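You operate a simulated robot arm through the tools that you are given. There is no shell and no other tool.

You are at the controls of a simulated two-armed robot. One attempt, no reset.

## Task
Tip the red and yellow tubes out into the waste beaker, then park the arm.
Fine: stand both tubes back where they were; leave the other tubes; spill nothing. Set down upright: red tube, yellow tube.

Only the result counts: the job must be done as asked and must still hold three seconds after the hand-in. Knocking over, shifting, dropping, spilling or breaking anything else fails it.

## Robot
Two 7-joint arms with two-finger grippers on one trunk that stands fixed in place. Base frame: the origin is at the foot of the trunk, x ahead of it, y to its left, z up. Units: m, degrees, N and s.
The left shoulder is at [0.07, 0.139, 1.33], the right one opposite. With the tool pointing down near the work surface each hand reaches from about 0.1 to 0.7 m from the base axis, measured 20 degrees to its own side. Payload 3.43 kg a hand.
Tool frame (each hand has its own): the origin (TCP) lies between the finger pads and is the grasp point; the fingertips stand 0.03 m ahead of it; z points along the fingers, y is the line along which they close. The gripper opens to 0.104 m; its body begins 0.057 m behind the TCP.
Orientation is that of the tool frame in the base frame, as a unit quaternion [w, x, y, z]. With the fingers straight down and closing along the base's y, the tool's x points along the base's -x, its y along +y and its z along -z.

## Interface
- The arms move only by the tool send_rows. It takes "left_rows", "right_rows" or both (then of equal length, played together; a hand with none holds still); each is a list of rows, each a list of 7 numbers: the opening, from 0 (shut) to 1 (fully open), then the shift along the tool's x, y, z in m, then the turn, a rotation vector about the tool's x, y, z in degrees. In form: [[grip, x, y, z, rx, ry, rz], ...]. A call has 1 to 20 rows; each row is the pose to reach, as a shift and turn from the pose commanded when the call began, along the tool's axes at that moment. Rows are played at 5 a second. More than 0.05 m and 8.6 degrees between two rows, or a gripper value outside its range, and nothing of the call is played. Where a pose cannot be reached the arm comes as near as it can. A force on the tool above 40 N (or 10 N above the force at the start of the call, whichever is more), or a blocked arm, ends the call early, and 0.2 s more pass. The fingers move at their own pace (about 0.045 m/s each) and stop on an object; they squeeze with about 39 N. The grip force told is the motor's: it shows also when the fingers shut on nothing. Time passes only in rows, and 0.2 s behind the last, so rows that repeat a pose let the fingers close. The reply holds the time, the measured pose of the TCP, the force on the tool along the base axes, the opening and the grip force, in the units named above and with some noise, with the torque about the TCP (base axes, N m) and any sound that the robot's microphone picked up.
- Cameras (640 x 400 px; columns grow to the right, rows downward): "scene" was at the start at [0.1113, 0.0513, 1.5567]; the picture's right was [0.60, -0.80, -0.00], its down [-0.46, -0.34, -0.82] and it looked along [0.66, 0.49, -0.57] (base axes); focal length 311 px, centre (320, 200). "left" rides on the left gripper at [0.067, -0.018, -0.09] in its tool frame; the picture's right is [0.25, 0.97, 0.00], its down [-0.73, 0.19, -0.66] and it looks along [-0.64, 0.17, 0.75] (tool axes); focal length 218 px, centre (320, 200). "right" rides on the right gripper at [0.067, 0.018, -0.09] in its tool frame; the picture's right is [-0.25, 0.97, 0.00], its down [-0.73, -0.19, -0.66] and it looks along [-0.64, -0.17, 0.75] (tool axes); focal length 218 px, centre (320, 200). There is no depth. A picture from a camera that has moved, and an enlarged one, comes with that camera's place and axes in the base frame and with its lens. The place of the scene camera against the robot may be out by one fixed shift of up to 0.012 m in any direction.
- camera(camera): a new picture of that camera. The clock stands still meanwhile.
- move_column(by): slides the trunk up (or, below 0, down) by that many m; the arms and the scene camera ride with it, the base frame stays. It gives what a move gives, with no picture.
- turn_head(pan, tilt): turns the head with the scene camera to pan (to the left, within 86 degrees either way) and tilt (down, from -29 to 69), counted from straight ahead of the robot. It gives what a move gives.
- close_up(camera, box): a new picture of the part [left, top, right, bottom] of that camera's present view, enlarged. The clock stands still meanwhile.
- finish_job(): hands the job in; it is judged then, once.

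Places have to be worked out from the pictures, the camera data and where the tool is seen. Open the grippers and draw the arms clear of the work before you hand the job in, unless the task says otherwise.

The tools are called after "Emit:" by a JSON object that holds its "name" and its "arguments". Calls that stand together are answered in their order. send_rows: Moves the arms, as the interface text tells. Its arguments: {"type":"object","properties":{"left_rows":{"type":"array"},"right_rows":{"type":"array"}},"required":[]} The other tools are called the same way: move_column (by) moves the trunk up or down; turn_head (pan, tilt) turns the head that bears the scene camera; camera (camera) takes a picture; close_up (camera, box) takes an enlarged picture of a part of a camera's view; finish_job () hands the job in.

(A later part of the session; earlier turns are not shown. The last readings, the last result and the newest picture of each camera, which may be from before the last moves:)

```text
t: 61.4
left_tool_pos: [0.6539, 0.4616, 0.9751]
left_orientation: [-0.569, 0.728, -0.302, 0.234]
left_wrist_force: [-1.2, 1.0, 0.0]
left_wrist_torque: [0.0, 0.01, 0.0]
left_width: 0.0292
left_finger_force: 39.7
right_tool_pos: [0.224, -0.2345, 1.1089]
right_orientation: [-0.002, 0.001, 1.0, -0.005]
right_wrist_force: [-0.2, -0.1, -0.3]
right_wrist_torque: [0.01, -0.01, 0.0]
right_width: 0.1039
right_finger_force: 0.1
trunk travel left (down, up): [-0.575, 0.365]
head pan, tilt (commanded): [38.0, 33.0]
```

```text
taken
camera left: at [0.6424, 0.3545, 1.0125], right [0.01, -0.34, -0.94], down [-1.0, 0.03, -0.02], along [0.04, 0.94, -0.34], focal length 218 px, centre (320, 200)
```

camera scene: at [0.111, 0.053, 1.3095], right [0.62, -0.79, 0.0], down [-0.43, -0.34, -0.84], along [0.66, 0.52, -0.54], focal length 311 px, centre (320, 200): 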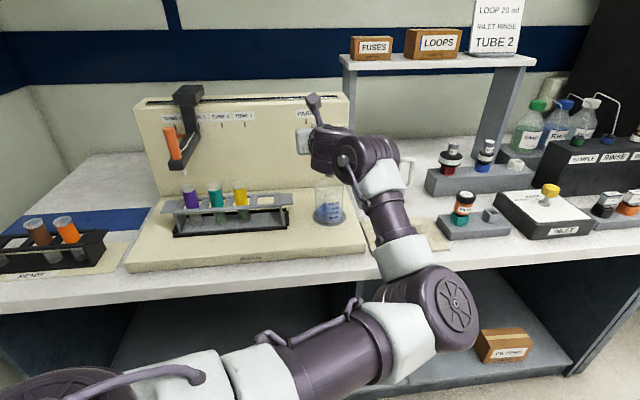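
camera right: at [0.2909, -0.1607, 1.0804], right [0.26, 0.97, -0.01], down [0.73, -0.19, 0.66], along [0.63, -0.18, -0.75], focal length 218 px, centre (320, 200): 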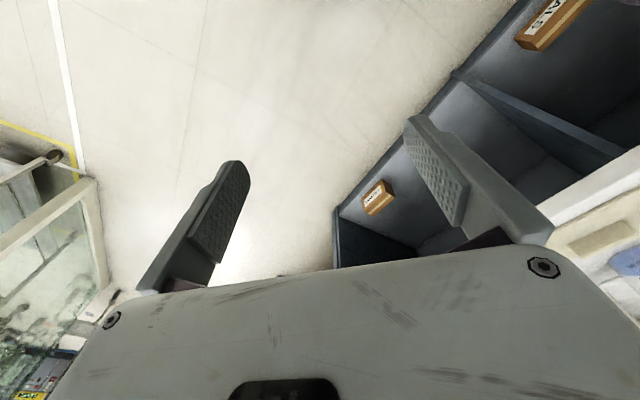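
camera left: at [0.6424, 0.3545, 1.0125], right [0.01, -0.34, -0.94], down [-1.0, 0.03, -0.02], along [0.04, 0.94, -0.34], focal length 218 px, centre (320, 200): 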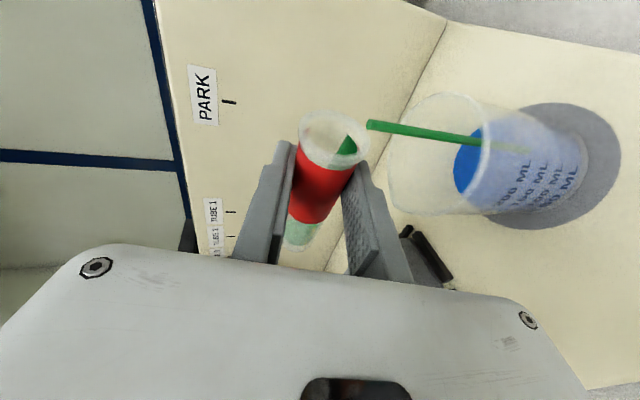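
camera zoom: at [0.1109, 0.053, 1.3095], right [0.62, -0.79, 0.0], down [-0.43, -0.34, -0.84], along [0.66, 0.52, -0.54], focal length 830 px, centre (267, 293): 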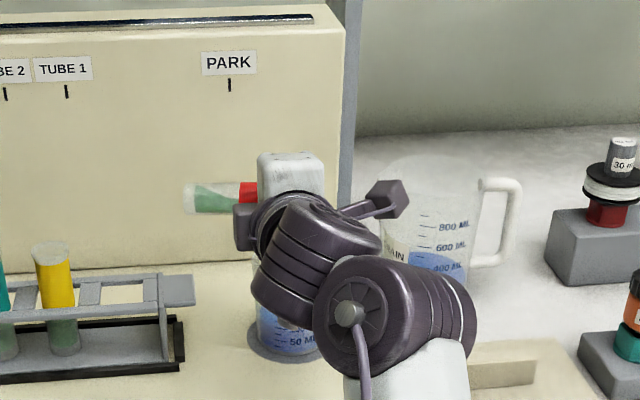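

The stream falls well inside the beaker. I'll continue rolling to 145° with lateral compensation to keep the lip over the centre, and then hold.

Emit:
{"name": "send_rows", "arguments": {"left_rows": [[0.2, 0.0003, 0, 0, 0, 0, 2], [0.2, 0.0008, 0, 0, 0, 0, 4], [0.2, 0.0013, 0, 0, 0, 0, 7], [0.2, 0.002, 0, 0, 0, 0, 10], [0.2, 0.0028, 0, 0, 0, 0, 13], [0.2, 0.0036, 0, 0, 0, 0, 16], [0.2, 0.0044, 0, 0, 0, 0, 19], [0.2, 0.0052, 0, 0, 0, 0, 22], [0.2, 0.006, 0, 0, 0, 0, 25], [0.2, 0.0068, 0, 0, 0, 0, 28], [0.2, 0.0077, 0, 0, 0, 0, 31], [0.2, 0.0086, 0, 0, 0, 0, 34], [0.2, 0.0095, 0, 0, 0, 0, 37], [0.2, 0.0104, 0, 0, 0, 0, 40], [0.2, 0.0113, 0, 0, 0, 0, 43], [0.2, 0.0121, 0, 0, 0, 0, 46], [0.2, 0.0129, 0, 0, 0, 0, 49], [0.2, 0.0135, 0, 0, 0, 0, 52], [0.2, 0.014, 0, 0, 0, 0, 55], [0.2, 0.014, 0, 0, 0, 0, 55]]}}

Emit:
{"name": "close_up", "arguments": {"camera": "scene", "box": [240, 90, 440, 240]}}

Emit:
{"name": "camera", "arguments": {"camera": "left"}}

```text
t: 65.5
left_tool_pos: [0.6636, 0.4503, 0.9753]
left_orientation: [0.613, -0.507, 0.604, 0.054]
left_wrist_force: [0.3, -0.5, -0.9]
left_wrist_torque: [0.01, -0.01, 0.0]
left_width: 0.0287
left_finger_force: 38.9
right_tool_pos: [0.2234, -0.2344, 1.1099]
right_orientation: [-0.002, 0.002, 1.0, -0.006]
right_wrist_force: [-0.9, 0.6, -1.0]
right_wrist_torque: [-0.01, -0.03, 0.04]
right_width: 0.1039
right_finger_force: 0.0
trunk travel left (down, up): [-0.575, 0.365]
head pan, tilt (commanded): [38.0, 33.0]
```

```text
2.67 times, centred on (340, 165) of scene
camera zoom: at [0.1109, 0.053, 1.3095], right [0.62, -0.79, 0.0], down [-0.43, -0.34, -0.84], along [0.66, 0.52, -0.54], focal length 830 px, centre (267, 293)
```

zoom: 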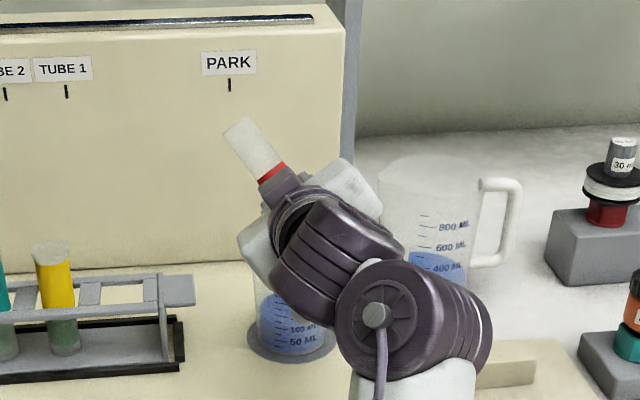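

```text
taken
camera left: at [0.6312, 0.344, 0.9519], right [-0.59, 0.33, -0.74], down [-0.77, 0.04, 0.63], along [0.24, 0.94, 0.23], focal length 218 px, centre (320, 200)
```

left: 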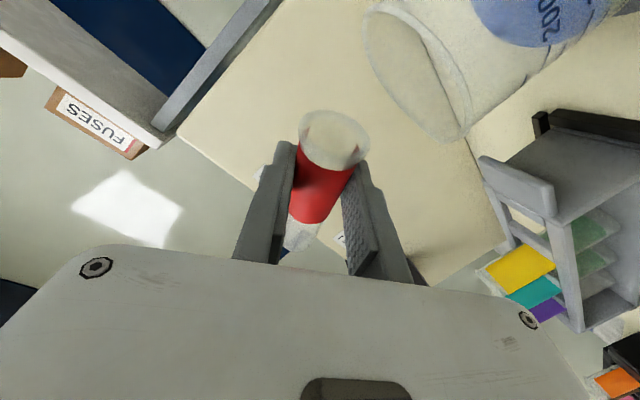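

The glass now looks clear. I'll hold briefly and look closely for residue.

Emit:
{"name": "send_rows", "arguments": {"left_rows": [[0.2, 0, 0, 0, 0, 0, 4], [0.2, 0, 0, 0, 0, 0, 8], [0.2, 0, 0, 0, 0, 0, 8], [0.2, 0, 0, 0, 0, 0, 8], [0.2, 0, 0, 0, 0, 0, 8]]}}

Emit:
{"name": "close_up", "arguments": {"camera": "left", "box": [240, 60, 520, 280]}}

Emit:
{"name": "close_up", "arguments": {"camera": "scene", "box": [280, 120, 380, 230]}}

```text
t: 66.8
left_tool_pos: [0.6651, 0.4527, 0.9758]
left_orientation: [0.608, -0.464, 0.638, 0.098]
left_wrist_force: [-0.1, 0.2, -0.1]
left_wrist_torque: [0.0, -0.01, 0.02]
left_width: 0.0289
left_finger_force: 39.3
right_tool_pos: [0.2244, -0.2363, 1.1096]
right_orientation: [-0.002, 0.002, 1.0, -0.006]
right_wrist_force: [-0.3, 0.1, -0.1]
right_wrist_torque: [0.01, -0.04, -0.01]
right_width: 0.104
right_finger_force: 0.0
trunk travel left (down, up): [-0.575, 0.365]
head pan, tilt (commanded): [38.0, 33.0]
```

```text
1.82 times, centred on (380, 170) of left
camera zoom: at [0.6259, 0.3476, 0.9455], right [-0.64, 0.41, -0.64], down [-0.71, 0.0, 0.71], along [0.29, 0.91, 0.29], focal length 397 px, centre (211, 254)
```

zoom: 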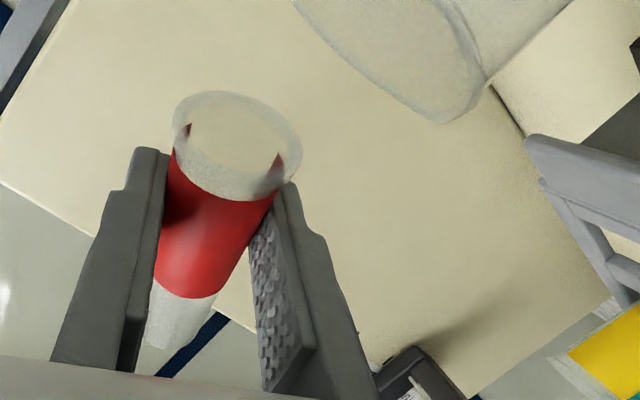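

```text
3.64 times, centred on (330, 175) of scene
camera zoom: at [0.1109, 0.053, 1.3095], right [0.62, -0.79, 0.0], down [-0.43, -0.34, -0.84], along [0.66, 0.52, -0.54], focal length 1131 px, centre (284, 291)
```

zoom: 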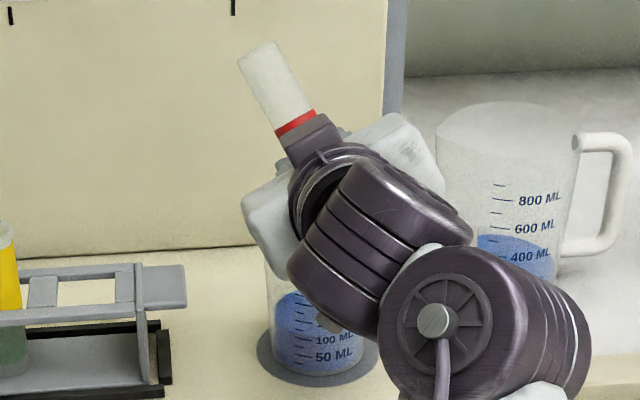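

The red tube is empty, clear glass with no residue. I'll roll back to 45° with the lip still over the beaker.

Emit:
{"name": "send_rows", "arguments": {"left_rows": [[0.2, -0.0006, 0.0012, 0, 0, 0, -7.7], [0.2, -0.0012, 0.0024, 0, 0, 0, -15.4], [0.2, -0.0018, 0.0036, 0, 0, 0, -23.1], [0.2, -0.0025, 0.0048, 0, 0, 0, -30.9], [0.2, -0.0031, 0.006, 0, 0, 0, -38.6], [0.2, -0.0037, 0.0072, 0, 0, 0, -46.3], [0.2, -0.0043, 0.0085, 0, 0, 0, -54], [0.2, -0.0049, 0.0097, 0, 0, 0, -61.7], [0.2, -0.0055, 0.0109, 0, 0, 0, -69.4], [0.2, -0.0061, 0.0121, 0, 0, 0, -77.1], [0.2, -0.0068, 0.0133, 0, 0, 0, -84.9], [0.2, -0.0074, 0.0145, 0, 0, 0, -92.6], [0.2, -0.008, 0.0157, 0, 0, 0, -100.3], [0.2, -0.0086, 0.0169, 0, 0, 0, -108], [0.2, -0.0086, 0.0169, 0, 0, 0, -108]]}}

Emit:
{"name": "camera", "arguments": {"camera": "left"}}

```text
t: 70.0
left_tool_pos: [0.6498, 0.4644, 0.976]
left_orientation: [-0.436, 0.788, 0.001, 0.435]
left_wrist_force: [0.0, 0.8, -0.1]
left_wrist_torque: [0.03, -0.01, 0.0]
left_width: 0.0289
left_finger_force: 39.0
right_tool_pos: [0.2234, -0.2367, 1.11]
right_orientation: [-0.002, 0.002, 1.0, -0.005]
right_wrist_force: [0.0, 0.5, -0.1]
right_wrist_torque: [-0.02, -0.01, -0.01]
right_width: 0.104
right_finger_force: 0.0
trunk travel left (down, up): [-0.575, 0.365]
head pan, tilt (commanded): [38.0, 33.0]
```

```text
taken
camera left: at [0.6226, 0.3883, 1.0543], right [0.53, -0.7, -0.49], down [-0.83, -0.29, -0.47], along [0.18, 0.66, -0.73], focal length 218 px, centre (320, 200)
```

left: 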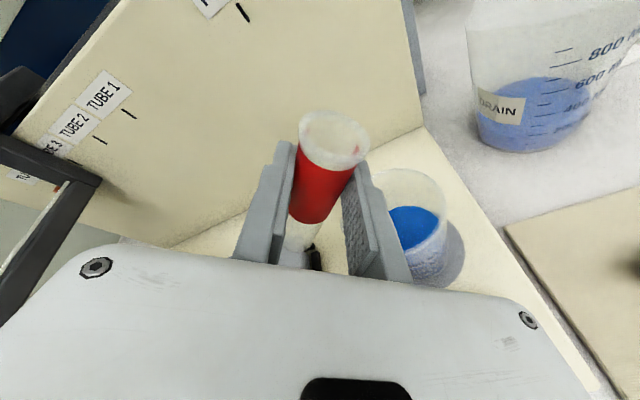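

The hand is back at a 45° tilt and the tube is empty. I'll raise it and bring it upright before returning to the rack.

Emit:
{"name": "send_rows", "arguments": {"left_rows": [[0.2, 0.0055, -0.0055, -0.0019, 0, 0, 0], [0.2, 0.0137, -0.0137, -0.0048, 0, 0, 0], [0.2, 0.0226, -0.0226, -0.008, 0, 0, 0], [0.2, 0.0316, -0.0316, -0.0111, 0, 0, 0], [0.2, 0.0398, -0.0398, -0.014, 0, 0, 0], [0.2, 0.0466, -0.0466, -0.0165, 0, 0, 0], [0.2, 0.0501, -0.0501, -0.0177, 0, 0, 0], [0.2, 0.0501, -0.0501, -0.0177, 0, 0, -6], [0.2, 0.0501, -0.0501, -0.0177, 0, 0, -13], [0.2, 0.0501, -0.0501, -0.0177, 0, 0, -20], [0.2, 0.0501, -0.0501, -0.0177, 0, 0, -27], [0.2, 0.0501, -0.0501, -0.0177, 0, 0, -34], [0.2, 0.0501, -0.0501, -0.0177, 0, 0, -41], [0.2, 0.0501, -0.0501, -0.0177, 0, 0, -45], [0.2, 0.0501, -0.0501, -0.0177, 0, 0, -45]]}}

```text
t: 73.2
left_tool_pos: [0.6518, 0.4637, 1.0491]
left_orientation: [-0.236, 0.728, 0.302, 0.568]
left_wrist_force: [0.2, 0.7, -0.2]
left_wrist_torque: [-0.03, -0.01, 0.02]
left_width: 0.0287
left_finger_force: 39.0
right_tool_pos: [0.2233, -0.2355, 1.1108]
right_orientation: [-0.001, 0.002, 1.0, -0.005]
right_wrist_force: [-0.4, -0.6, 0.2]
right_wrist_torque: [0.01, -0.01, -0.03]
right_width: 0.1039
right_finger_force: 0.1
trunk travel left (down, up): [-0.575, 0.365]
head pan, tilt (commanded): [38.0, 33.0]
```

Upright at s 0.133, z 1.049. Now I'll move sideways back above the red tube's slot (s -0.0103, n 0.788).

Emit:
{"name": "send_rows", "arguments": {"left_rows": [[0.2, -0.0003, -0.012, 0, 0, 0, 0], [0.2, -0.0006, -0.03, 0, 0, 0, 0], [0.2, -0.001, -0.05, 0, 0, 0, 0], [0.2, -0.0014, -0.07, -0.0001, 0, 0, 0], [0.2, -0.0017, -0.09, -0.0001, 0, 0, 0], [0.2, -0.002, -0.11, -0.0001, 0, 0, 0], [0.2, -0.0024, -0.127, -0.0002, 0, 0, 0], [0.2, -0.0026, -0.138, -0.0002, 0, 0, 0], [0.2, -0.0027, -0.1433, -0.0002, 0, 0, 0], [0.2, -0.0027, -0.1433, -0.0002, 0, 0, 0]]}}

Emit:
{"name": "turn_head", "arguments": {"pan": 45, "tilt": 33}}

Emit:
{"name": "camera", "arguments": {"camera": "left"}}

Emit:
{"name": "close_up", "arguments": {"camera": "scene", "box": [200, 100, 400, 250]}}

```text
t: 75.3
left_tool_pos: [0.5498, 0.5648, 1.0456]
left_orientation: [-0.236, 0.728, 0.302, 0.568]
left_wrist_force: [-0.1, 0.3, 0.0]
left_wrist_torque: [-0.02, -0.01, 0.0]
left_width: 0.029
left_finger_force: 38.6
right_tool_pos: [0.2225, -0.2349, 1.1083]
right_orientation: [-0.002, 0.001, 1.0, -0.005]
right_wrist_force: [0.9, -0.4, -0.5]
right_wrist_torque: [-0.02, -0.03, -0.01]
right_width: 0.1041
right_finger_force: 0.0
trunk travel left (down, up): [-0.575, 0.365]
head pan, tilt (commanded): [38.0, 33.0]
```

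```text
t: 76.0
left_tool_pos: [0.5491, 0.5637, 1.0465]
left_orientation: [-0.237, 0.728, 0.302, 0.569]
left_wrist_force: [-0.6, -0.1, 0.0]
left_wrist_torque: [0.01, 0.01, 0.02]
left_width: 0.0288
left_finger_force: 39.2
right_tool_pos: [0.2226, -0.235, 1.1101]
right_orientation: [-0.001, 0.002, 1.0, -0.006]
right_wrist_force: [0.8, -0.6, -0.4]
right_wrist_torque: [0.0, -0.02, 0.04]
right_width: 0.1042
right_finger_force: 0.2
trunk travel left (down, up): [-0.575, 0.365]
head pan, tilt (commanded): [45.0, 33.0]
```

```text
taken
camera left: at [0.4859, 0.5266, 1.1319], right [0.73, -0.64, 0.24], down [-0.44, -0.71, -0.55], along [0.52, 0.29, -0.8], focal length 218 px, centre (320, 200)
```

left: 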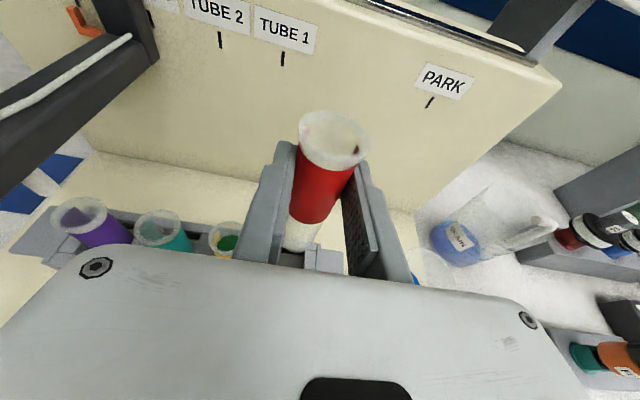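

```text
2.67 times, centred on (300, 175) of scene
camera zoom: at [0.1037, 0.0612, 1.3095], right [0.71, -0.71, 0.0], down [-0.39, -0.38, -0.84], along [0.59, 0.59, -0.54], focal length 830 px, centre (373, 267)
```

zoom: 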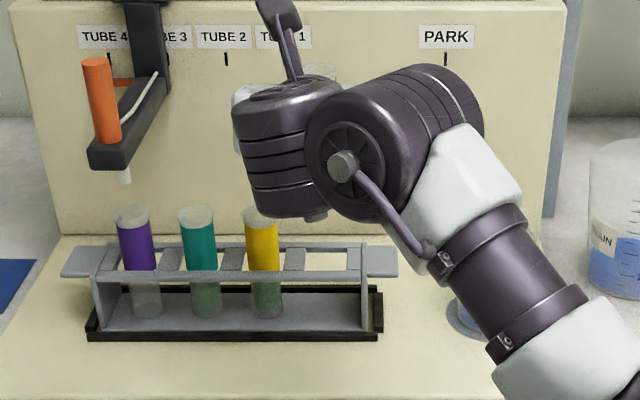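

The view matches the lifted view taken before the pour, so the hand is back over the slot. I'll lower the empty red tube straight down slowly.

Emit:
{"name": "send_rows", "arguments": {"left_rows": [[0.2, -0.0073, 0, 0.0018, 0, 0, 0], [0.2, -0.017, 0, 0.0042, 0, 0, 0], [0.2, -0.0267, 0, 0.0067, 0, 0, 0], [0.2, -0.0364, 0, 0.0091, 0, 0, 0], [0.2, -0.0446, 0, 0.0111, 0, 0, 0], [0.2, -0.0514, 0, 0.0128, 0, 0, 0], [0.2, -0.0582, 0, 0.0145, 0, 0, 0], [0.2, -0.065, 0, 0.0162, 0, 0, 0]]}}

Emit:
{"name": "camera", "arguments": {"camera": "left"}}

Emit:
{"name": "close_up", "arguments": {"camera": "scene", "box": [200, 130, 400, 280]}}

```text
t: 77.8
left_tool_pos: [0.5495, 0.565, 0.9791]
left_orientation: [-0.237, 0.728, 0.302, 0.568]
left_wrist_force: [0.2, 0.5, -0.1]
left_wrist_torque: [-0.01, -0.03, 0.0]
left_width: 0.0291
left_finger_force: 39.4
right_tool_pos: [0.2231, -0.235, 1.1103]
right_orientation: [-0.001, 0.002, 1.0, -0.006]
right_wrist_force: [0.0, 0.7, 0.1]
right_wrist_torque: [0.01, 0.0, 0.03]
right_width: 0.1042
right_finger_force: 0.1
trunk travel left (down, up): [-0.575, 0.365]
head pan, tilt (commanded): [45.0, 33.0]
```

```text
taken
camera left: at [0.4853, 0.5273, 1.0642], right [0.73, -0.64, 0.24], down [-0.44, -0.71, -0.55], along [0.53, 0.29, -0.8], focal length 218 px, centre (320, 200)
```

left: 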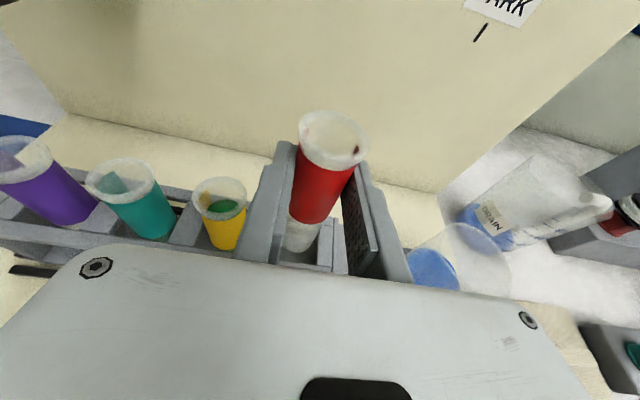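

```text
2.67 times, centred on (300, 205) of scene
camera zoom: at [0.1037, 0.0613, 1.3095], right [0.71, -0.71, 0.0], down [-0.39, -0.39, -0.84], along [0.59, 0.59, -0.54], focal length 830 px, centre (373, 187)
```

zoom: 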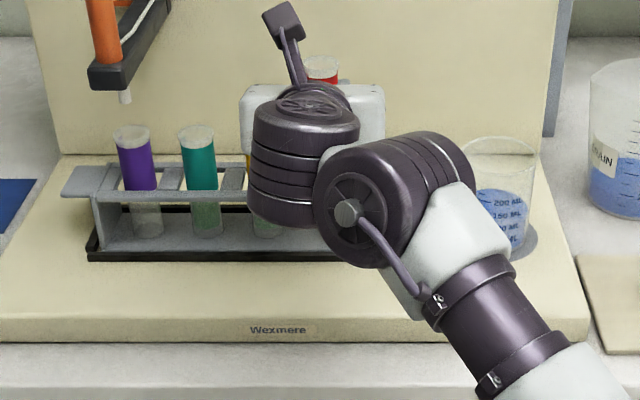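

The tube bottom should now be just entering its hole. A quick zoom will confirm that before I continue down.

Emit:
{"name": "close_up", "arguments": {"camera": "left", "box": [220, 130, 420, 290]}}

```text
2.50 times, centred on (320, 210) of left
camera zoom: at [0.4853, 0.5273, 1.0642], right [0.73, -0.64, 0.24], down [-0.44, -0.71, -0.55], along [0.53, 0.29, -0.8], focal length 546 px, centre (320, 175)
```

zoom: 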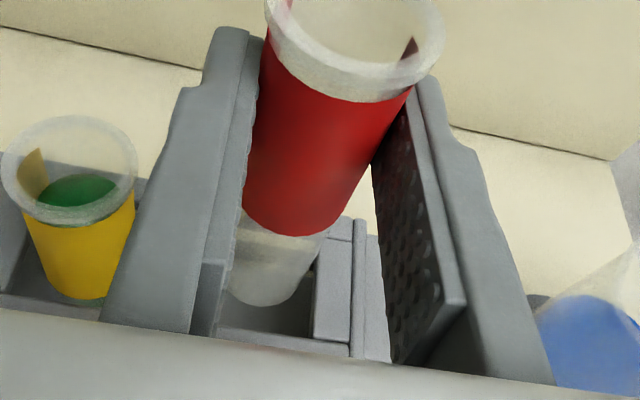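

The tube is entering its hole cleanly. I'll continue lowering slowly to the original grip height.

Emit:
{"name": "send_rows", "arguments": {"left_rows": [[0.2, -0.0068, 0, 0.0017, 0, 0, 0], [0.2, -0.0136, 0, 0.0034, 0, 0, 0], [0.2, -0.0204, 0, 0.0051, 0, 0, 0], [0.2, -0.0272, 0, 0.0068, 0, 0, 0], [0.2, -0.034, 0, 0.0085, 0, 0, 0], [0.2, -0.0408, 0, 0.0102, 0, 0, 0], [0.2, -0.0466, 0, 0.0116, 0, 0, 0], [0.2, -0.0524, 0, 0.0131, 0, 0, 0], [0.2, -0.0563, 0, 0.014, 0, 0, 0], [0.2, -0.0592, 0, 0.0148, 0, 0, 0], [0.2, -0.0602, 0, 0.015, 0, 0, 0]]}}

Emit:
{"name": "camera", "arguments": {"camera": "left"}}

```text
t: 80.2
left_tool_pos: [0.5495, 0.5651, 0.9159]
left_orientation: [-0.236, 0.728, 0.302, 0.568]
left_wrist_force: [-0.7, 0.2, -0.3]
left_wrist_torque: [-0.04, 0.01, -0.01]
left_width: 0.0291
left_finger_force: 39.1
right_tool_pos: [0.2227, -0.2368, 1.1105]
right_orientation: [-0.002, 0.002, 1.0, -0.005]
right_wrist_force: [-0.3, 0.6, 0.1]
right_wrist_torque: [-0.01, 0.05, -0.01]
right_width: 0.104
right_finger_force: 0.0
trunk travel left (down, up): [-0.575, 0.365]
head pan, tilt (commanded): [45.0, 33.0]
```

```text
taken
camera left: at [0.4855, 0.5265, 1.0019], right [0.73, -0.64, 0.24], down [-0.44, -0.71, -0.55], along [0.52, 0.29, -0.8], focal length 218 px, centre (320, 200)
```

left: 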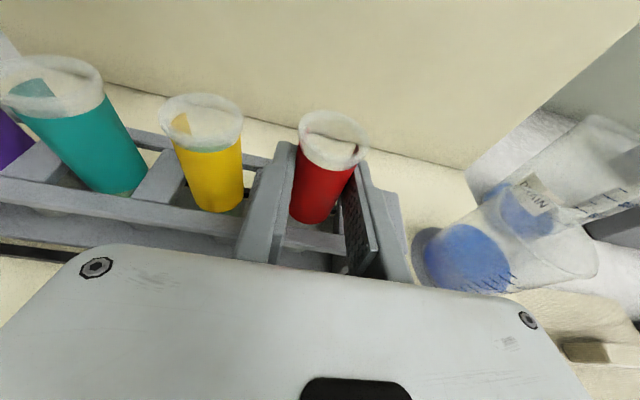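

The red tube is back at its original height with no contact load. I'll open the fingers to the same 48 mm as on approach.

Emit:
{"name": "send_rows", "arguments": {"left_rows": [[0.3, 0, 0, 0, 0, 0, 0], [0.36, 0, 0, 0, 0, 0, 0], [0.42, 0, 0, 0, 0, 0, 0], [0.46, 0, 0, 0, 0, 0, 0], [0.46, 0, 0, 0, 0, 0, 0], [0.46, 0, 0, 0, 0, 0, 0]]}}

Emit:
{"name": "close_up", "arguments": {"camera": "left", "box": [160, 80, 480, 280]}}

```text
t: 81.6
left_tool_pos: [0.5485, 0.5646, 0.9165]
left_orientation: [-0.236, 0.728, 0.301, 0.568]
left_wrist_force: [0.0, 0.0, 0.6]
left_wrist_torque: [0.01, 0.0, 0.0]
left_width: 0.0479
left_finger_force: 0.0
right_tool_pos: [0.2228, -0.2341, 1.1098]
right_orientation: [-0.001, 0.002, 1.0, -0.006]
right_wrist_force: [0.1, -1.1, 0.0]
right_wrist_torque: [0.02, 0.02, 0.0]
right_width: 0.1039
right_finger_force: 0.0
trunk travel left (down, up): [-0.575, 0.365]
head pan, tilt (commanded): [45.0, 33.0]
```

```text
2.00 times, centred on (320, 180) of left
camera zoom: at [0.4855, 0.5265, 1.0021], right [0.73, -0.64, 0.24], down [-0.44, -0.71, -0.55], along [0.52, 0.29, -0.8], focal length 436 px, centre (320, 240)
```

zoom: 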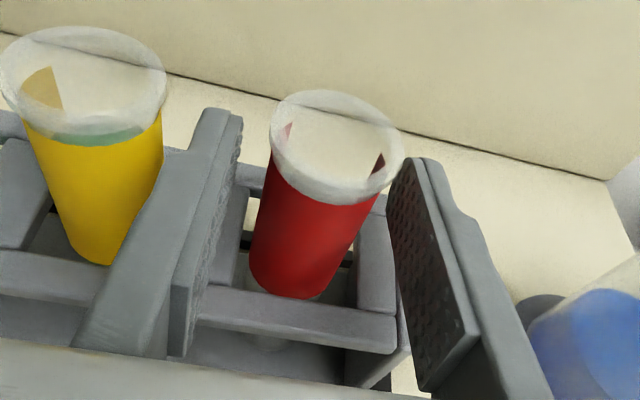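

The red tube is released and stands in its slot, empty. I'll retreat straight back 60 mm, then shift 60 mm left to face the yellow tube at s ≈ -0.0705.

Emit:
{"name": "send_rows", "arguments": {"left_rows": [[0.46, -0.0024, 0, -0.0097, 0, 0, 0], [0.46, -0.0048, 0, -0.0194, 0, 0, 0], [0.46, -0.0073, 0, -0.0291, 0, 0, 0], [0.46, -0.0097, 0, -0.0388, 0, 0, 0], [0.46, -0.0121, 0, -0.0485, 0, 0, 0], [0.46, -0.0145, 0, -0.0582, 0, 0, 0], [0.46, -0.0145, -0.015, -0.0582, 0, 0, 0], [0.46, -0.0145, -0.03, -0.0582, 0, 0, 0], [0.46, -0.0145, -0.045, -0.0582, 0, 0, 0], [0.46, -0.0145, -0.0602, -0.0582, 0, 0, 0], [0.46, -0.0145, -0.0602, -0.0582, 0, 0, 0]]}}

Emit:
{"name": "camera", "arguments": {"camera": "left"}}

Emit:
{"name": "close_up", "arguments": {"camera": "left", "box": [160, 60, 480, 260]}}

Emit:
{"name": "close_up", "arguments": {"camera": "scene", "box": [200, 150, 400, 275]}}

```text
t: 84.0
left_tool_pos: [0.4641, 0.5649, 0.9158]
left_orientation: [-0.236, 0.728, 0.301, 0.568]
left_wrist_force: [-0.4, -0.9, 0.2]
left_wrist_torque: [-0.02, 0.03, -0.01]
left_width: 0.0478
left_finger_force: 0.2
right_tool_pos: [0.2242, -0.2359, 1.1108]
right_orientation: [-0.002, 0.002, 1.0, -0.005]
right_wrist_force: [0.0, 0.3, 0.0]
right_wrist_torque: [-0.02, -0.01, 0.02]
right_width: 0.1038
right_finger_force: 0.1
trunk travel left (down, up): [-0.575, 0.365]
head pan, tilt (commanded): [45.0, 33.0]
```

```text
taken
camera left: at [0.4009, 0.5266, 1.0023], right [0.73, -0.64, 0.24], down [-0.44, -0.71, -0.55], along [0.52, 0.29, -0.8], focal length 218 px, centre (320, 200)
```

left: 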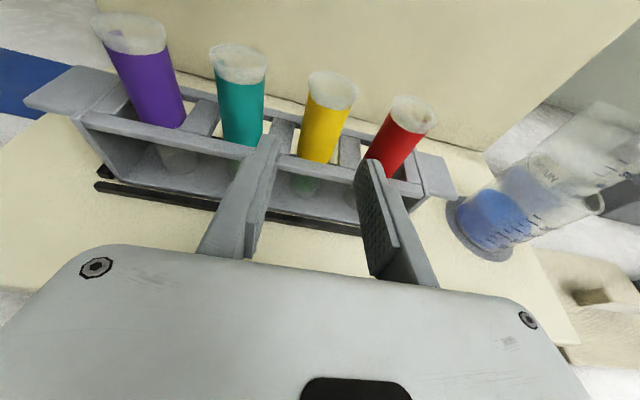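

```text
2.00 times, centred on (320, 160) of left
camera zoom: at [0.4009, 0.5266, 1.0023], right [0.73, -0.64, 0.24], down [-0.44, -0.71, -0.55], along [0.52, 0.29, -0.8], focal length 436 px, centre (320, 280)
```

zoom: 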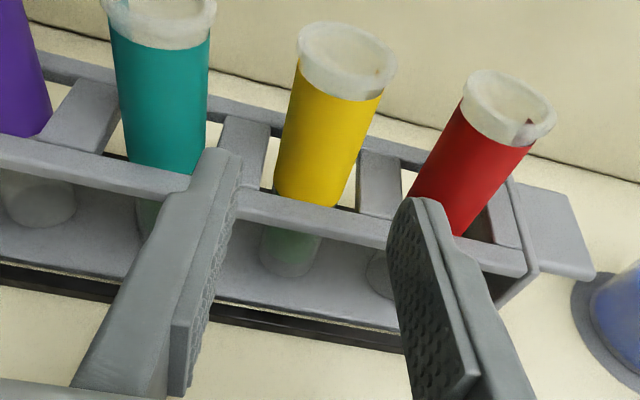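

```text
3.20 times, centred on (300, 212) of scene
camera zoom: at [0.1038, 0.0608, 1.3095], right [0.71, -0.71, 0.0], down [-0.39, -0.38, -0.84], along [0.59, 0.59, -0.54], focal length 996 px, centre (384, 160)
```

zoom: 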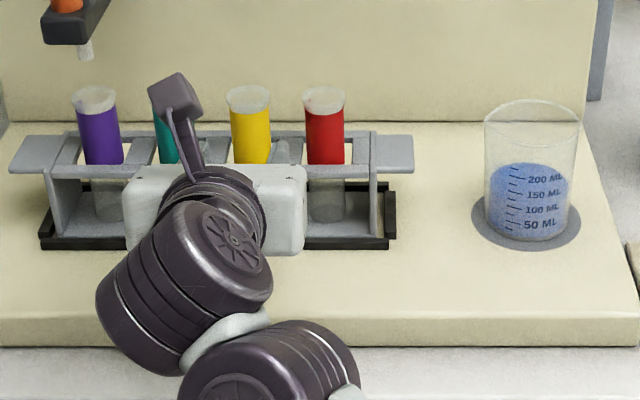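

Red stands back empty and the beaker level has risen with no spill visible. The yellow rim computes to s -0.0711 and the hand is at -0.0713, so it's aligned. I'll advance 60 mm slowly around the yellow tube.

Emit:
{"name": "send_rows", "arguments": {"left_rows": [[0.46, 0.0022, 0.0001, 0.0083, 0, 0, 0], [0.46, 0.0044, 0.0001, 0.0167, 0, 0, 0], [0.46, 0.0066, 0.0002, 0.025, 0, 0, 0], [0.46, 0.0087, 0.0002, 0.0334, 0, 0, 0], [0.46, 0.0109, 0.0002, 0.0417, 0, 0, 0], [0.46, 0.0131, 0.0003, 0.0501, 0, 0, 0], [0.46, 0.0153, 0.0003, 0.0584, 0, 0, 0], [0.46, 0.0153, 0.0003, 0.0584, 0, 0, 0]]}}

Emit:
{"name": "close_up", "arguments": {"camera": "left", "box": [160, 80, 480, 280]}}

```text
t: 85.8
left_tool_pos: [0.5076, 0.6077, 0.9181]
left_orientation: [-0.237, 0.728, 0.302, 0.568]
left_wrist_force: [-0.3, 0.3, 0.4]
left_wrist_torque: [0.0, -0.01, -0.01]
left_width: 0.048
left_finger_force: 0.0
right_tool_pos: [0.2235, -0.2349, 1.1113]
right_orientation: [-0.001, 0.002, 1.0, -0.004]
right_wrist_force: [0.2, 0.3, -0.5]
right_wrist_torque: [-0.01, 0.03, 0.01]
right_width: 0.1041
right_finger_force: 0.1
trunk travel left (down, up): [-0.575, 0.365]
head pan, tilt (commanded): [45.0, 33.0]
```

```text
2.00 times, centred on (320, 180) of left
camera zoom: at [0.4437, 0.5699, 1.0033], right [0.73, -0.64, 0.24], down [-0.44, -0.71, -0.55], along [0.52, 0.29, -0.8], focal length 436 px, centre (320, 240)
```

zoom: 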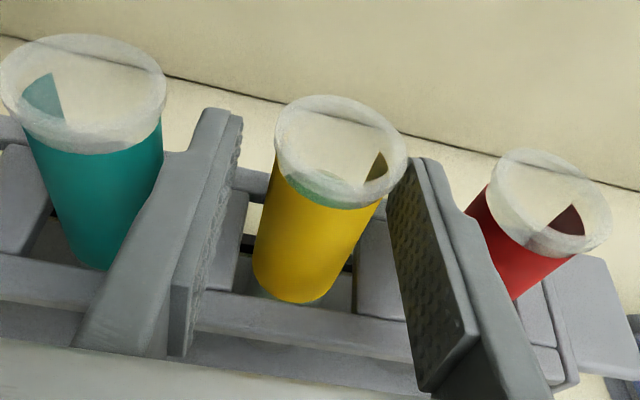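

The yellow tube is centred between the pads and the neighbours are clear. I'll close on it.

Emit:
{"name": "send_rows", "arguments": {"left_rows": [[0.2, 0, 0, 0, 0, 0, 0], [0.2, 0, 0, 0, 0, 0, 0], [0.2, 0, 0, 0, 0, 0, 0], [0.2, 0, 0, 0, 0, 0, 0]]}}

Emit:
{"name": "close_up", "arguments": {"camera": "left", "box": [160, 80, 480, 280]}}

```text
t: 86.8
left_tool_pos: [0.5072, 0.6079, 0.9159]
left_orientation: [-0.237, 0.728, 0.302, 0.568]
left_wrist_force: [0.4, -0.4, -0.6]
left_wrist_torque: [-0.01, 0.03, -0.04]
left_width: 0.0295
left_finger_force: 39.1
right_tool_pos: [0.2238, -0.2358, 1.1108]
right_orientation: [-0.002, 0.002, 1.0, -0.005]
right_wrist_force: [-0.4, -0.2, -0.6]
right_wrist_torque: [0.0, -0.02, -0.04]
right_width: 0.104
right_finger_force: 0.1
trunk travel left (down, up): [-0.575, 0.365]
head pan, tilt (commanded): [45.0, 33.0]
```

```text
2.00 times, centred on (320, 180) of left
camera zoom: at [0.4438, 0.57, 1.0032], right [0.73, -0.64, 0.24], down [-0.44, -0.71, -0.55], along [0.52, 0.29, -0.8], focal length 436 px, centre (320, 240)
```

zoom: 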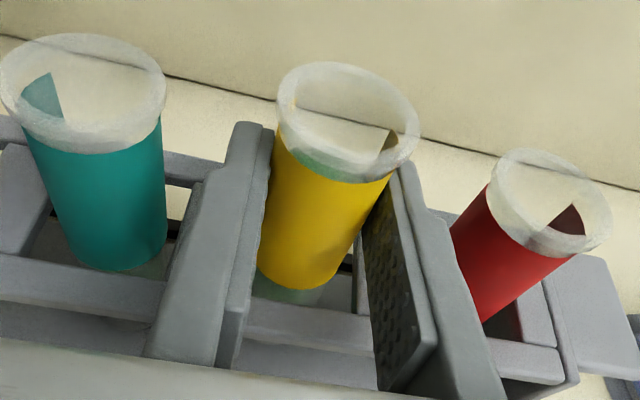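

The grip is firm at 29.5 mm and 39 N, same as the red one. I'll lift straight up 130 mm slowly.

Emit:
{"name": "send_rows", "arguments": {"left_rows": [[0.2, 0.0049, 0, -0.0012, 0, 0, 0], [0.2, 0.0097, 0, -0.0024, 0, 0, 0], [0.2, 0.0194, 0, -0.0048, 0, 0, 0], [0.2, 0.0291, 0, -0.0073, 0, 0, 0], [0.2, 0.0388, 0, -0.0097, 0, 0, 0], [0.2, 0.0485, 0, -0.0121, 0, 0, 0], [0.2, 0.0582, 0, -0.0145, 0, 0, 0], [0.2, 0.0679, 0, -0.0169, 0, 0, 0], [0.2, 0.0776, 0, -0.0194, 0, 0, 0], [0.2, 0.0873, 0, -0.0218, 0, 0, 0], [0.2, 0.097, 0, -0.0242, 0, 0, 0], [0.2, 0.1067, 0, -0.0266, 0, 0, 0], [0.2, 0.1164, 0, -0.029, 0, 0, 0], [0.2, 0.1237, 0, -0.0309, 0, 0, 0], [0.2, 0.1261, 0, -0.0315, 0, 0, 0]]}}

Emit:
{"name": "camera", "arguments": {"camera": "left"}}

Emit:
{"name": "camera", "arguments": {"camera": "scene"}}

```text
t: 90.0
left_tool_pos: [0.5067, 0.6073, 1.0465]
left_orientation: [-0.237, 0.728, 0.302, 0.569]
left_wrist_force: [-1.0, -0.1, -2.0]
left_wrist_torque: [-0.02, -0.01, -0.03]
left_width: 0.0292
left_finger_force: 39.2
right_tool_pos: [0.2237, -0.2351, 1.1108]
right_orientation: [-0.001, 0.001, 1.0, -0.004]
right_wrist_force: [-0.4, 0.4, 0.7]
right_wrist_torque: [0.0, 0.0, 0.03]
right_width: 0.104
right_finger_force: 0.2
trunk travel left (down, up): [-0.575, 0.365]
head pan, tilt (commanded): [45.0, 33.0]
```

```text
taken
camera left: at [0.4429, 0.5697, 1.133], right [0.73, -0.64, 0.24], down [-0.44, -0.71, -0.55], along [0.52, 0.29, -0.8], focal length 218 px, centre (320, 200)
```

left: 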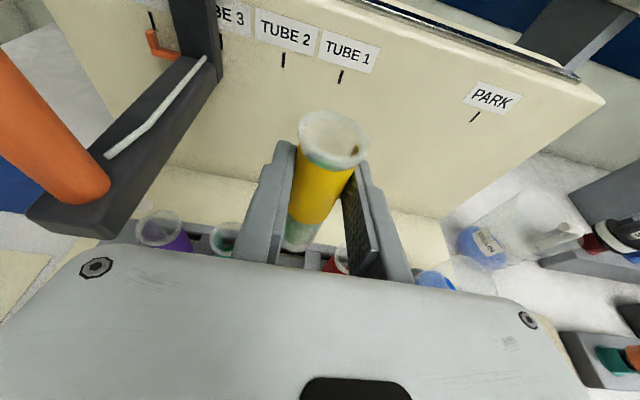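

```text
taken
camera scene: at [0.1037, 0.0612, 1.3095], right [0.71, -0.71, 0.0], down [-0.39, -0.39, -0.84], along [0.59, 0.59, -0.54], focal length 311 px, centre (320, 200)
```

scene: 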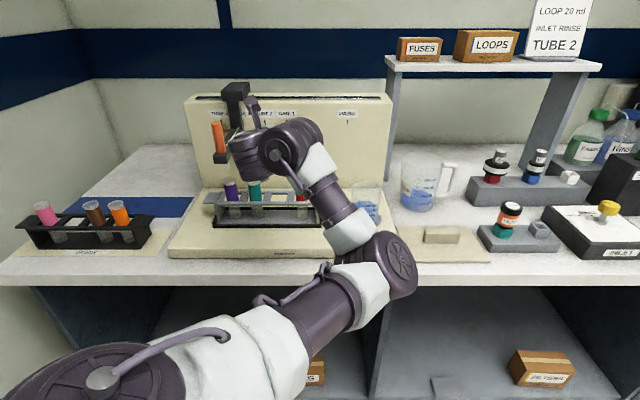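

The yellow tube is lifted and full. I'll carry it sideways slowly and upright to the left side of the beaker at s ≈ 0.12.

Emit:
{"name": "send_rows", "arguments": {"left_rows": [[0.2, 0, 0.004, 0, 0, 0, 0], [0.2, 0, 0.0125, 0, 0, 0, 0], [0.2, 0, 0.0225, 0, 0, 0, 0], [0.2, 0, 0.0325, 0, 0, 0, 0], [0.2, 0, 0.0425, 0, 0, 0, 0], [0.2, 0, 0.0525, 0, 0, 0, 0], [0.2, 0, 0.0625, 0, 0, 0, 0], [0.2, 0, 0.0725, 0, 0, 0, 0], [0.2, 0, 0.0825, 0, 0, 0, 0], [0.2, 0, 0.0925, 0, 0, 0, 0], [0.2, 0, 0.1025, 0, 0, 0, 0], [0.2, 0, 0.1125, 0, 0, 0, 0], [0.2, 0, 0.1225, 0, 0, 0, 0], [0.2, 0, 0.1325, 0, 0, 0, 0], [0.2, 0, 0.1425, 0, 0, 0, 0], [0.2, 0, 0.1525, 0, 0, 0, 0], [0.2, 0, 0.1625, 0, 0, 0, 0], [0.2, 0, 0.1725, 0, 0, 0, 0], [0.2, 0, 0.1825, 0, 0, 0, 0], [0.2, 0, 0.189, 0, 0, 0, 0]]}}

Emit:
{"name": "turn_head", "arguments": {"pan": 38, "tilt": 33}}

Emit:
{"name": "camera", "arguments": {"camera": "left"}}

Emit:
{"name": "close_up", "arguments": {"camera": "scene", "box": [240, 90, 440, 240]}}

```text
t: 94.2
left_tool_pos: [0.6428, 0.4754, 1.0465]
left_orientation: [-0.237, 0.728, 0.301, 0.569]
left_wrist_force: [-0.1, 0.6, 0.1]
left_wrist_torque: [-0.02, 0.02, 0.02]
left_width: 0.0297
left_finger_force: 39.2
right_tool_pos: [0.2241, -0.2348, 1.109]
right_orientation: [-0.002, 0.001, 1.0, -0.005]
right_wrist_force: [-0.1, 0.6, 0.1]
right_wrist_torque: [0.01, 0.02, -0.02]
right_width: 0.1038
right_finger_force: 0.1
trunk travel left (down, up): [-0.575, 0.365]
head pan, tilt (commanded): [45.0, 33.0]
```

```text
t: 94.9
left_tool_pos: [0.6413, 0.4751, 1.046]
left_orientation: [-0.236, 0.728, 0.301, 0.568]
left_wrist_force: [0.5, 0.3, -0.3]
left_wrist_torque: [0.02, -0.03, -0.01]
left_width: 0.0297
left_finger_force: 39.2
right_tool_pos: [0.2228, -0.2351, 1.1099]
right_orientation: [-0.002, 0.002, 1.0, -0.005]
right_wrist_force: [0.3, 0.2, -0.5]
right_wrist_torque: [0.01, 0.0, 0.02]
right_width: 0.1037
right_finger_force: 0.2
trunk travel left (down, up): [-0.575, 0.365]
head pan, tilt (commanded): [38.0, 33.0]
```

```text
taken
camera left: at [0.5777, 0.4374, 1.1326], right [0.73, -0.64, 0.24], down [-0.44, -0.71, -0.55], along [0.52, 0.29, -0.8], focal length 218 px, centre (320, 200)
```

left: 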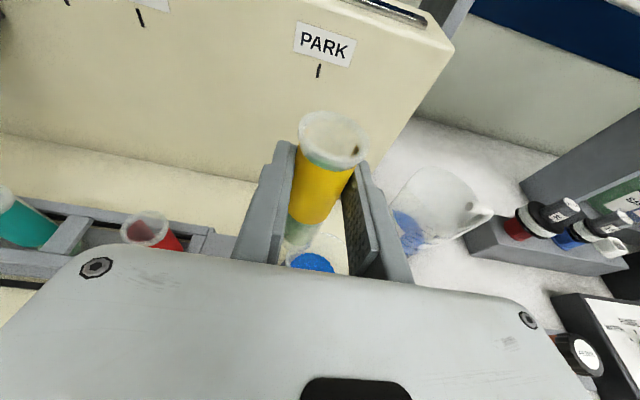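

```text
2.67 times, centred on (340, 165) of scene
camera zoom: at [0.1109, 0.0531, 1.3095], right [0.62, -0.79, 0.0], down [-0.43, -0.34, -0.84], along [0.66, 0.52, -0.54], focal length 830 px, centre (267, 293)
```

zoom: 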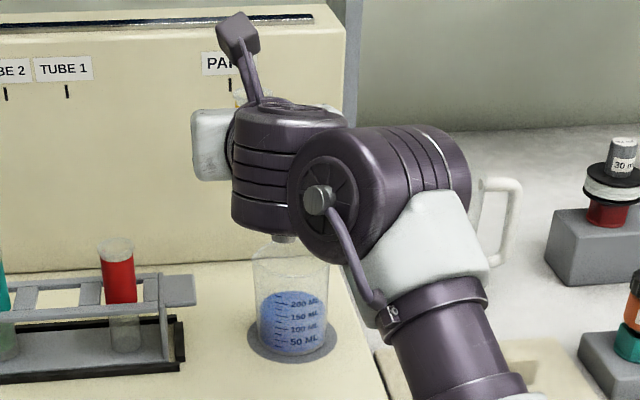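

The tube is upright just left of the beaker centre. I'll tilt 25° toward the beaker gently, then lower with about 8 mm clearance between the tube and the beaker wall.

Emit:
{"name": "send_rows", "arguments": {"left_rows": [[0.2, 0, 0, 0, 0, 0, 3], [0.2, 0, 0, 0, 0, 0, 7], [0.2, 0, 0, 0, 0, 0, 11], [0.2, 0, 0, 0, 0, 0, 15], [0.2, 0, 0, 0, 0, 0, 19], [0.2, 0, 0, 0, 0, 0, 23], [0.2, -0.0039, 0, 0.001, 0, 0, 25], [0.2, -0.0116, 0, 0.0029, 0, 0, 25], [0.2, -0.0213, 0, 0.0053, 0, 0, 25], [0.2, -0.031, 0, 0.0077, 0, 0, 25], [0.2, -0.0407, 0, 0.0102, 0, 0, 25], [0.2, -0.0504, 0, 0.0126, 0, 0, 25], [0.2, -0.0572, 0, 0.0143, 0, 0, 25], [0.2, -0.0592, 0, 0.0148, 0, 0, 25], [0.2, -0.0592, 0, 0.0148, 0, 0, 25]]}}

Emit:
{"name": "camera", "arguments": {"camera": "left"}}

Emit:
{"name": "close_up", "arguments": {"camera": "scene", "box": [240, 90, 440, 240]}}

```text
t: 98.1
left_tool_pos: [0.6406, 0.4745, 0.9847]
left_orientation: [-0.354, 0.776, 0.137, 0.503]
left_wrist_force: [-0.1, -0.1, -0.6]
left_wrist_torque: [-0.04, 0.0, 0.01]
left_width: 0.0297
left_finger_force: 39.0
right_tool_pos: [0.2234, -0.2357, 1.1093]
right_orientation: [-0.002, 0.002, 1.0, -0.005]
right_wrist_force: [0.5, -0.4, 0.0]
right_wrist_torque: [0.02, -0.03, -0.03]
right_width: 0.1042
right_finger_force: 0.1
trunk travel left (down, up): [-0.575, 0.365]
head pan, tilt (commanded): [38.0, 33.0]
```

```text
taken
camera left: at [0.5988, 0.415, 1.0727], right [0.67, -0.73, -0.18], down [-0.67, -0.48, -0.56], along [0.32, 0.49, -0.81], focal length 218 px, centre (320, 200)
```

left: 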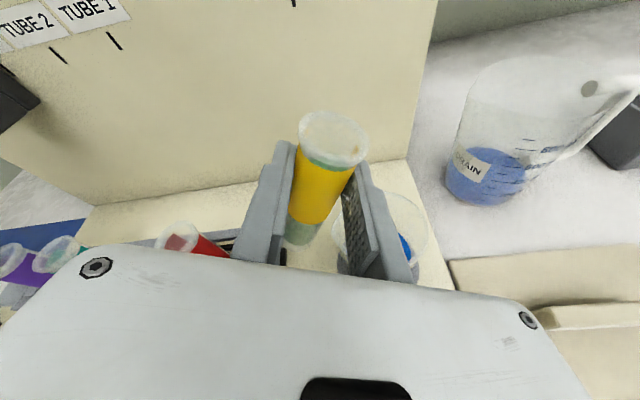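

```text
2.67 times, centred on (340, 165) of scene
camera zoom: at [0.111, 0.0531, 1.3095], right [0.62, -0.79, 0.0], down [-0.43, -0.34, -0.84], along [0.66, 0.52, -0.54], focal length 830 px, centre (267, 293)
```

zoom: 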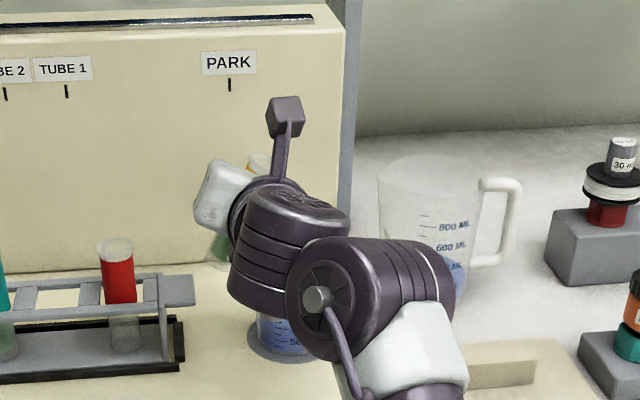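

No flow yet at 25°, and the lip is over the beaker. I'll continue slowly to 65° while easing right and down so the lip stays near the beaker centre.

Emit:
{"name": "send_rows", "arguments": {"left_rows": [[0.2, -0.0006, 0.0019, 0.0003, 0, 0, 2.5], [0.2, -0.0011, 0.0037, 0.0007, 0, 0, 5], [0.2, -0.0017, 0.0056, 0.001, 0, 0, 7.5], [0.2, -0.0023, 0.0074, 0.0013, 0, 0, 10], [0.2, -0.0028, 0.0093, 0.0016, 0, 0, 12.5], [0.2, -0.0034, 0.0111, 0.002, 0, 0, 15], [0.2, -0.0039, 0.013, 0.0023, 0, 0, 17.5], [0.2, -0.0045, 0.0148, 0.0026, 0, 0, 20], [0.2, -0.0045, 0.0149, 0.0026, 0, 0, 22.5], [0.2, -0.0044, 0.015, 0.0026, 0, 0, 25], [0.2, -0.0044, 0.0151, 0.0026, 0, 0, 27.5], [0.2, -0.0043, 0.0152, 0.0026, 0, 0, 30], [0.2, -0.0043, 0.0153, 0.0026, 0, 0, 32.5], [0.2, -0.0042, 0.0155, 0.0026, 0, 0, 35], [0.2, -0.0042, 0.0156, 0.0026, 0, 0, 37.5], [0.2, -0.0041, 0.0157, 0.0026, 0, 0, 40]]}}

Emit:
{"name": "camera", "arguments": {"camera": "left"}}

Emit:
{"name": "close_up", "arguments": {"camera": "scene", "box": [240, 90, 440, 240]}}

```text
t: 101.5
left_tool_pos: [0.6495, 0.4656, 0.9748]
left_orientation: [-0.504, 0.776, -0.136, 0.353]
left_wrist_force: [0.3, 0.0, -1.1]
left_wrist_torque: [-0.04, -0.01, 0.04]
left_width: 0.0293
left_finger_force: 39.3
right_tool_pos: [0.2247, -0.2352, 1.1108]
right_orientation: [-0.002, 0.002, 1.0, -0.005]
right_wrist_force: [-0.3, -0.3, 0.0]
right_wrist_torque: [0.02, 0.01, 0.02]
right_width: 0.1038
right_finger_force: 0.1
trunk travel left (down, up): [-0.575, 0.365]
head pan, tilt (commanded): [38.0, 33.0]
```

```text
taken
camera left: at [0.6319, 0.3727, 1.0384], right [0.32, -0.58, -0.75], down [-0.94, -0.12, -0.31], along [0.09, 0.8, -0.59], focal length 218 px, centre (320, 200)
```

left: 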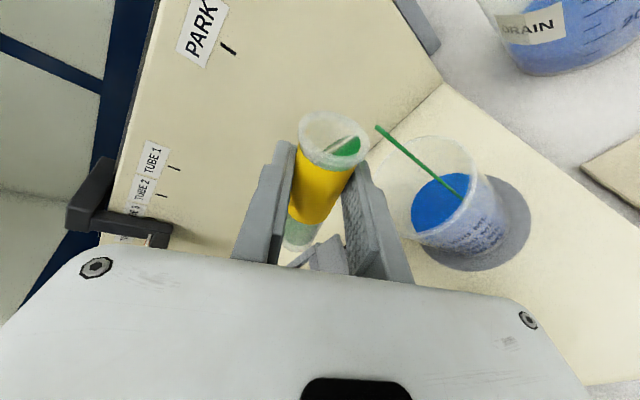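

```text
2.67 times, centred on (340, 165) of scene
camera zoom: at [0.111, 0.0531, 1.3095], right [0.62, -0.79, 0.0], down [-0.43, -0.34, -0.84], along [0.66, 0.52, -0.54], focal length 830 px, centre (267, 293)
```

zoom: 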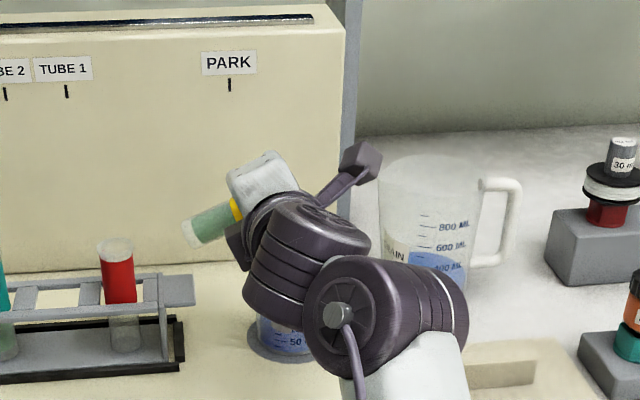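

The stream is landing near the middle of the beaker. I'll continue the slow roll from 65° to 105° with compensation.

Emit:
{"name": "send_rows", "arguments": {"left_rows": [[0.2, 0.0006, 0.0003, 0, 0, 0, 2.5], [0.2, 0.0011, 0.0005, 0, 0, 0, 5], [0.2, 0.0017, 0.0008, 0, 0, 0, 7.5], [0.2, 0.0023, 0.0011, 0, 0, 0, 10], [0.2, 0.0028, 0.0013, 0, 0, 0, 12.5], [0.2, 0.0034, 0.0016, 0, 0, 0, 15], [0.2, 0.004, 0.0018, 0, 0, 0, 17.5], [0.2, 0.0046, 0.0021, 0, 0, 0, 20], [0.2, 0.0051, 0.0024, 0, 0, 0, 22.5], [0.2, 0.0057, 0.0026, 0, 0, 0, 25], [0.2, 0.0063, 0.0029, 0, 0, 0, 27.5], [0.2, 0.0068, 0.0032, 0, 0, 0, 30], [0.2, 0.0074, 0.0034, 0, 0, 0, 32.5], [0.2, 0.008, 0.0037, 0, 0, 0, 35], [0.2, 0.0085, 0.0039, 0, 0, 0, 37.5], [0.2, 0.0091, 0.0042, 0, 0, 0, 40]]}}

Emit:
{"name": "camera", "arguments": {"camera": "left"}}

```text
t: 104.9
left_tool_pos: [0.6578, 0.4581, 0.9752]
left_orientation: [-0.594, 0.683, -0.395, 0.157]
left_wrist_force: [0.8, 0.2, 0.3]
left_wrist_torque: [0.0, 0.01, 0.0]
left_width: 0.029
left_finger_force: 38.8
right_tool_pos: [0.2225, -0.236, 1.1097]
right_orientation: [-0.001, 0.002, 1.0, -0.005]
right_wrist_force: [0.5, 0.0, -0.5]
right_wrist_torque: [0.02, -0.03, -0.03]
right_width: 0.1041
right_finger_force: 0.1
trunk travel left (down, up): [-0.575, 0.365]
head pan, tilt (commanded): [38.0, 33.0]
```

```text
taken
camera left: at [0.6436, 0.347, 0.995], right [-0.18, -0.17, -0.97], down [-0.98, 0.08, 0.17], along [0.05, 0.98, -0.18], focal length 218 px, centre (320, 200)
```

left: 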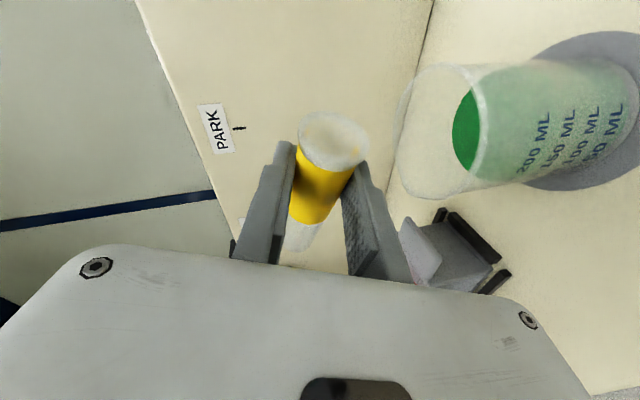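

The yellow tube already looks empty and the beaker liquid has changed colour from the mix. I'll tilt on to 145° and hold a moment to drain fully.

Emit:
{"name": "send_rows", "arguments": {"left_rows": [[0.2, 0.0015, -0.0004, 0, 0, 0, 6.7], [0.2, 0.0029, -0.0008, 0, 0, 0, 13.3], [0.2, 0.0044, -0.0012, 0, 0, 0, 20], [0.2, 0.0058, -0.0015, 0, 0, 0, 26.7], [0.2, 0.0073, -0.0019, 0, 0, 0, 33.3], [0.2, 0.0087, -0.0023, 0, 0, 0, 40], [0.2, 0.0087, -0.0023, 0, 0, 0, 40], [0.2, 0.0087, -0.0023, 0, 0, 0, 40], [0.2, 0.0087, -0.0023, 0, 0, 0, 40], [0.2, 0.0087, -0.0023, 0, 0, 0, 40]]}}

Emit:
{"name": "close_up", "arguments": {"camera": "left", "box": [240, 60, 520, 280]}}

Emit:
{"name": "close_up", "arguments": {"camera": "scene", "box": [240, 90, 440, 240]}}

```text
t: 107.1
left_tool_pos: [0.6623, 0.452, 0.9739]
left_orientation: [0.613, -0.506, 0.604, 0.055]
left_wrist_force: [0.4, 0.4, -0.1]
left_wrist_torque: [-0.02, -0.03, -0.02]
left_width: 0.0292
left_finger_force: 38.6
right_tool_pos: [0.2244, -0.2352, 1.1096]
right_orientation: [-0.002, 0.002, 1.0, -0.004]
right_wrist_force: [0.8, 0.1, 0.5]
right_wrist_torque: [-0.01, -0.02, 0.02]
right_width: 0.1038
right_finger_force: 0.0
trunk travel left (down, up): [-0.575, 0.365]
head pan, tilt (commanded): [38.0, 33.0]
```

```text
1.82 times, centred on (380, 170) of left
camera zoom: at [0.6294, 0.345, 0.9518], right [-0.59, 0.33, -0.74], down [-0.77, 0.04, 0.63], along [0.23, 0.94, 0.23], focal length 397 px, centre (211, 254)
```

zoom: 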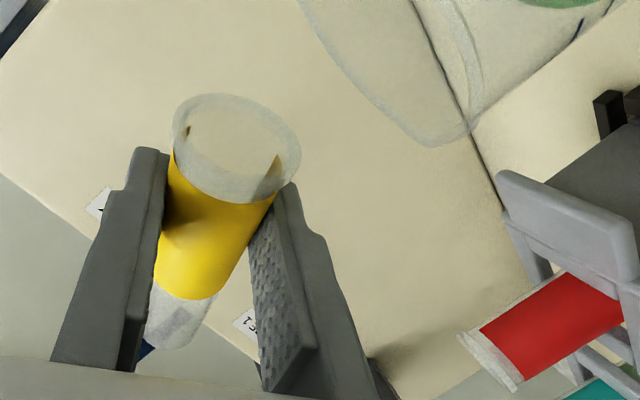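

```text
2.67 times, centred on (340, 165) of scene
camera zoom: at [0.1109, 0.053, 1.3095], right [0.62, -0.79, 0.0], down [-0.43, -0.34, -0.84], along [0.66, 0.52, -0.54], focal length 830 px, centre (267, 293)
```

zoom: 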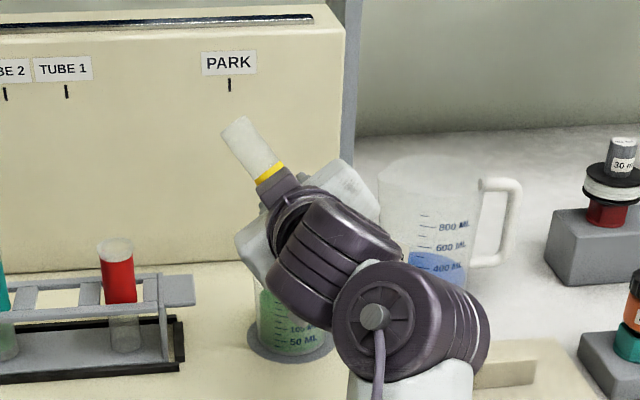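

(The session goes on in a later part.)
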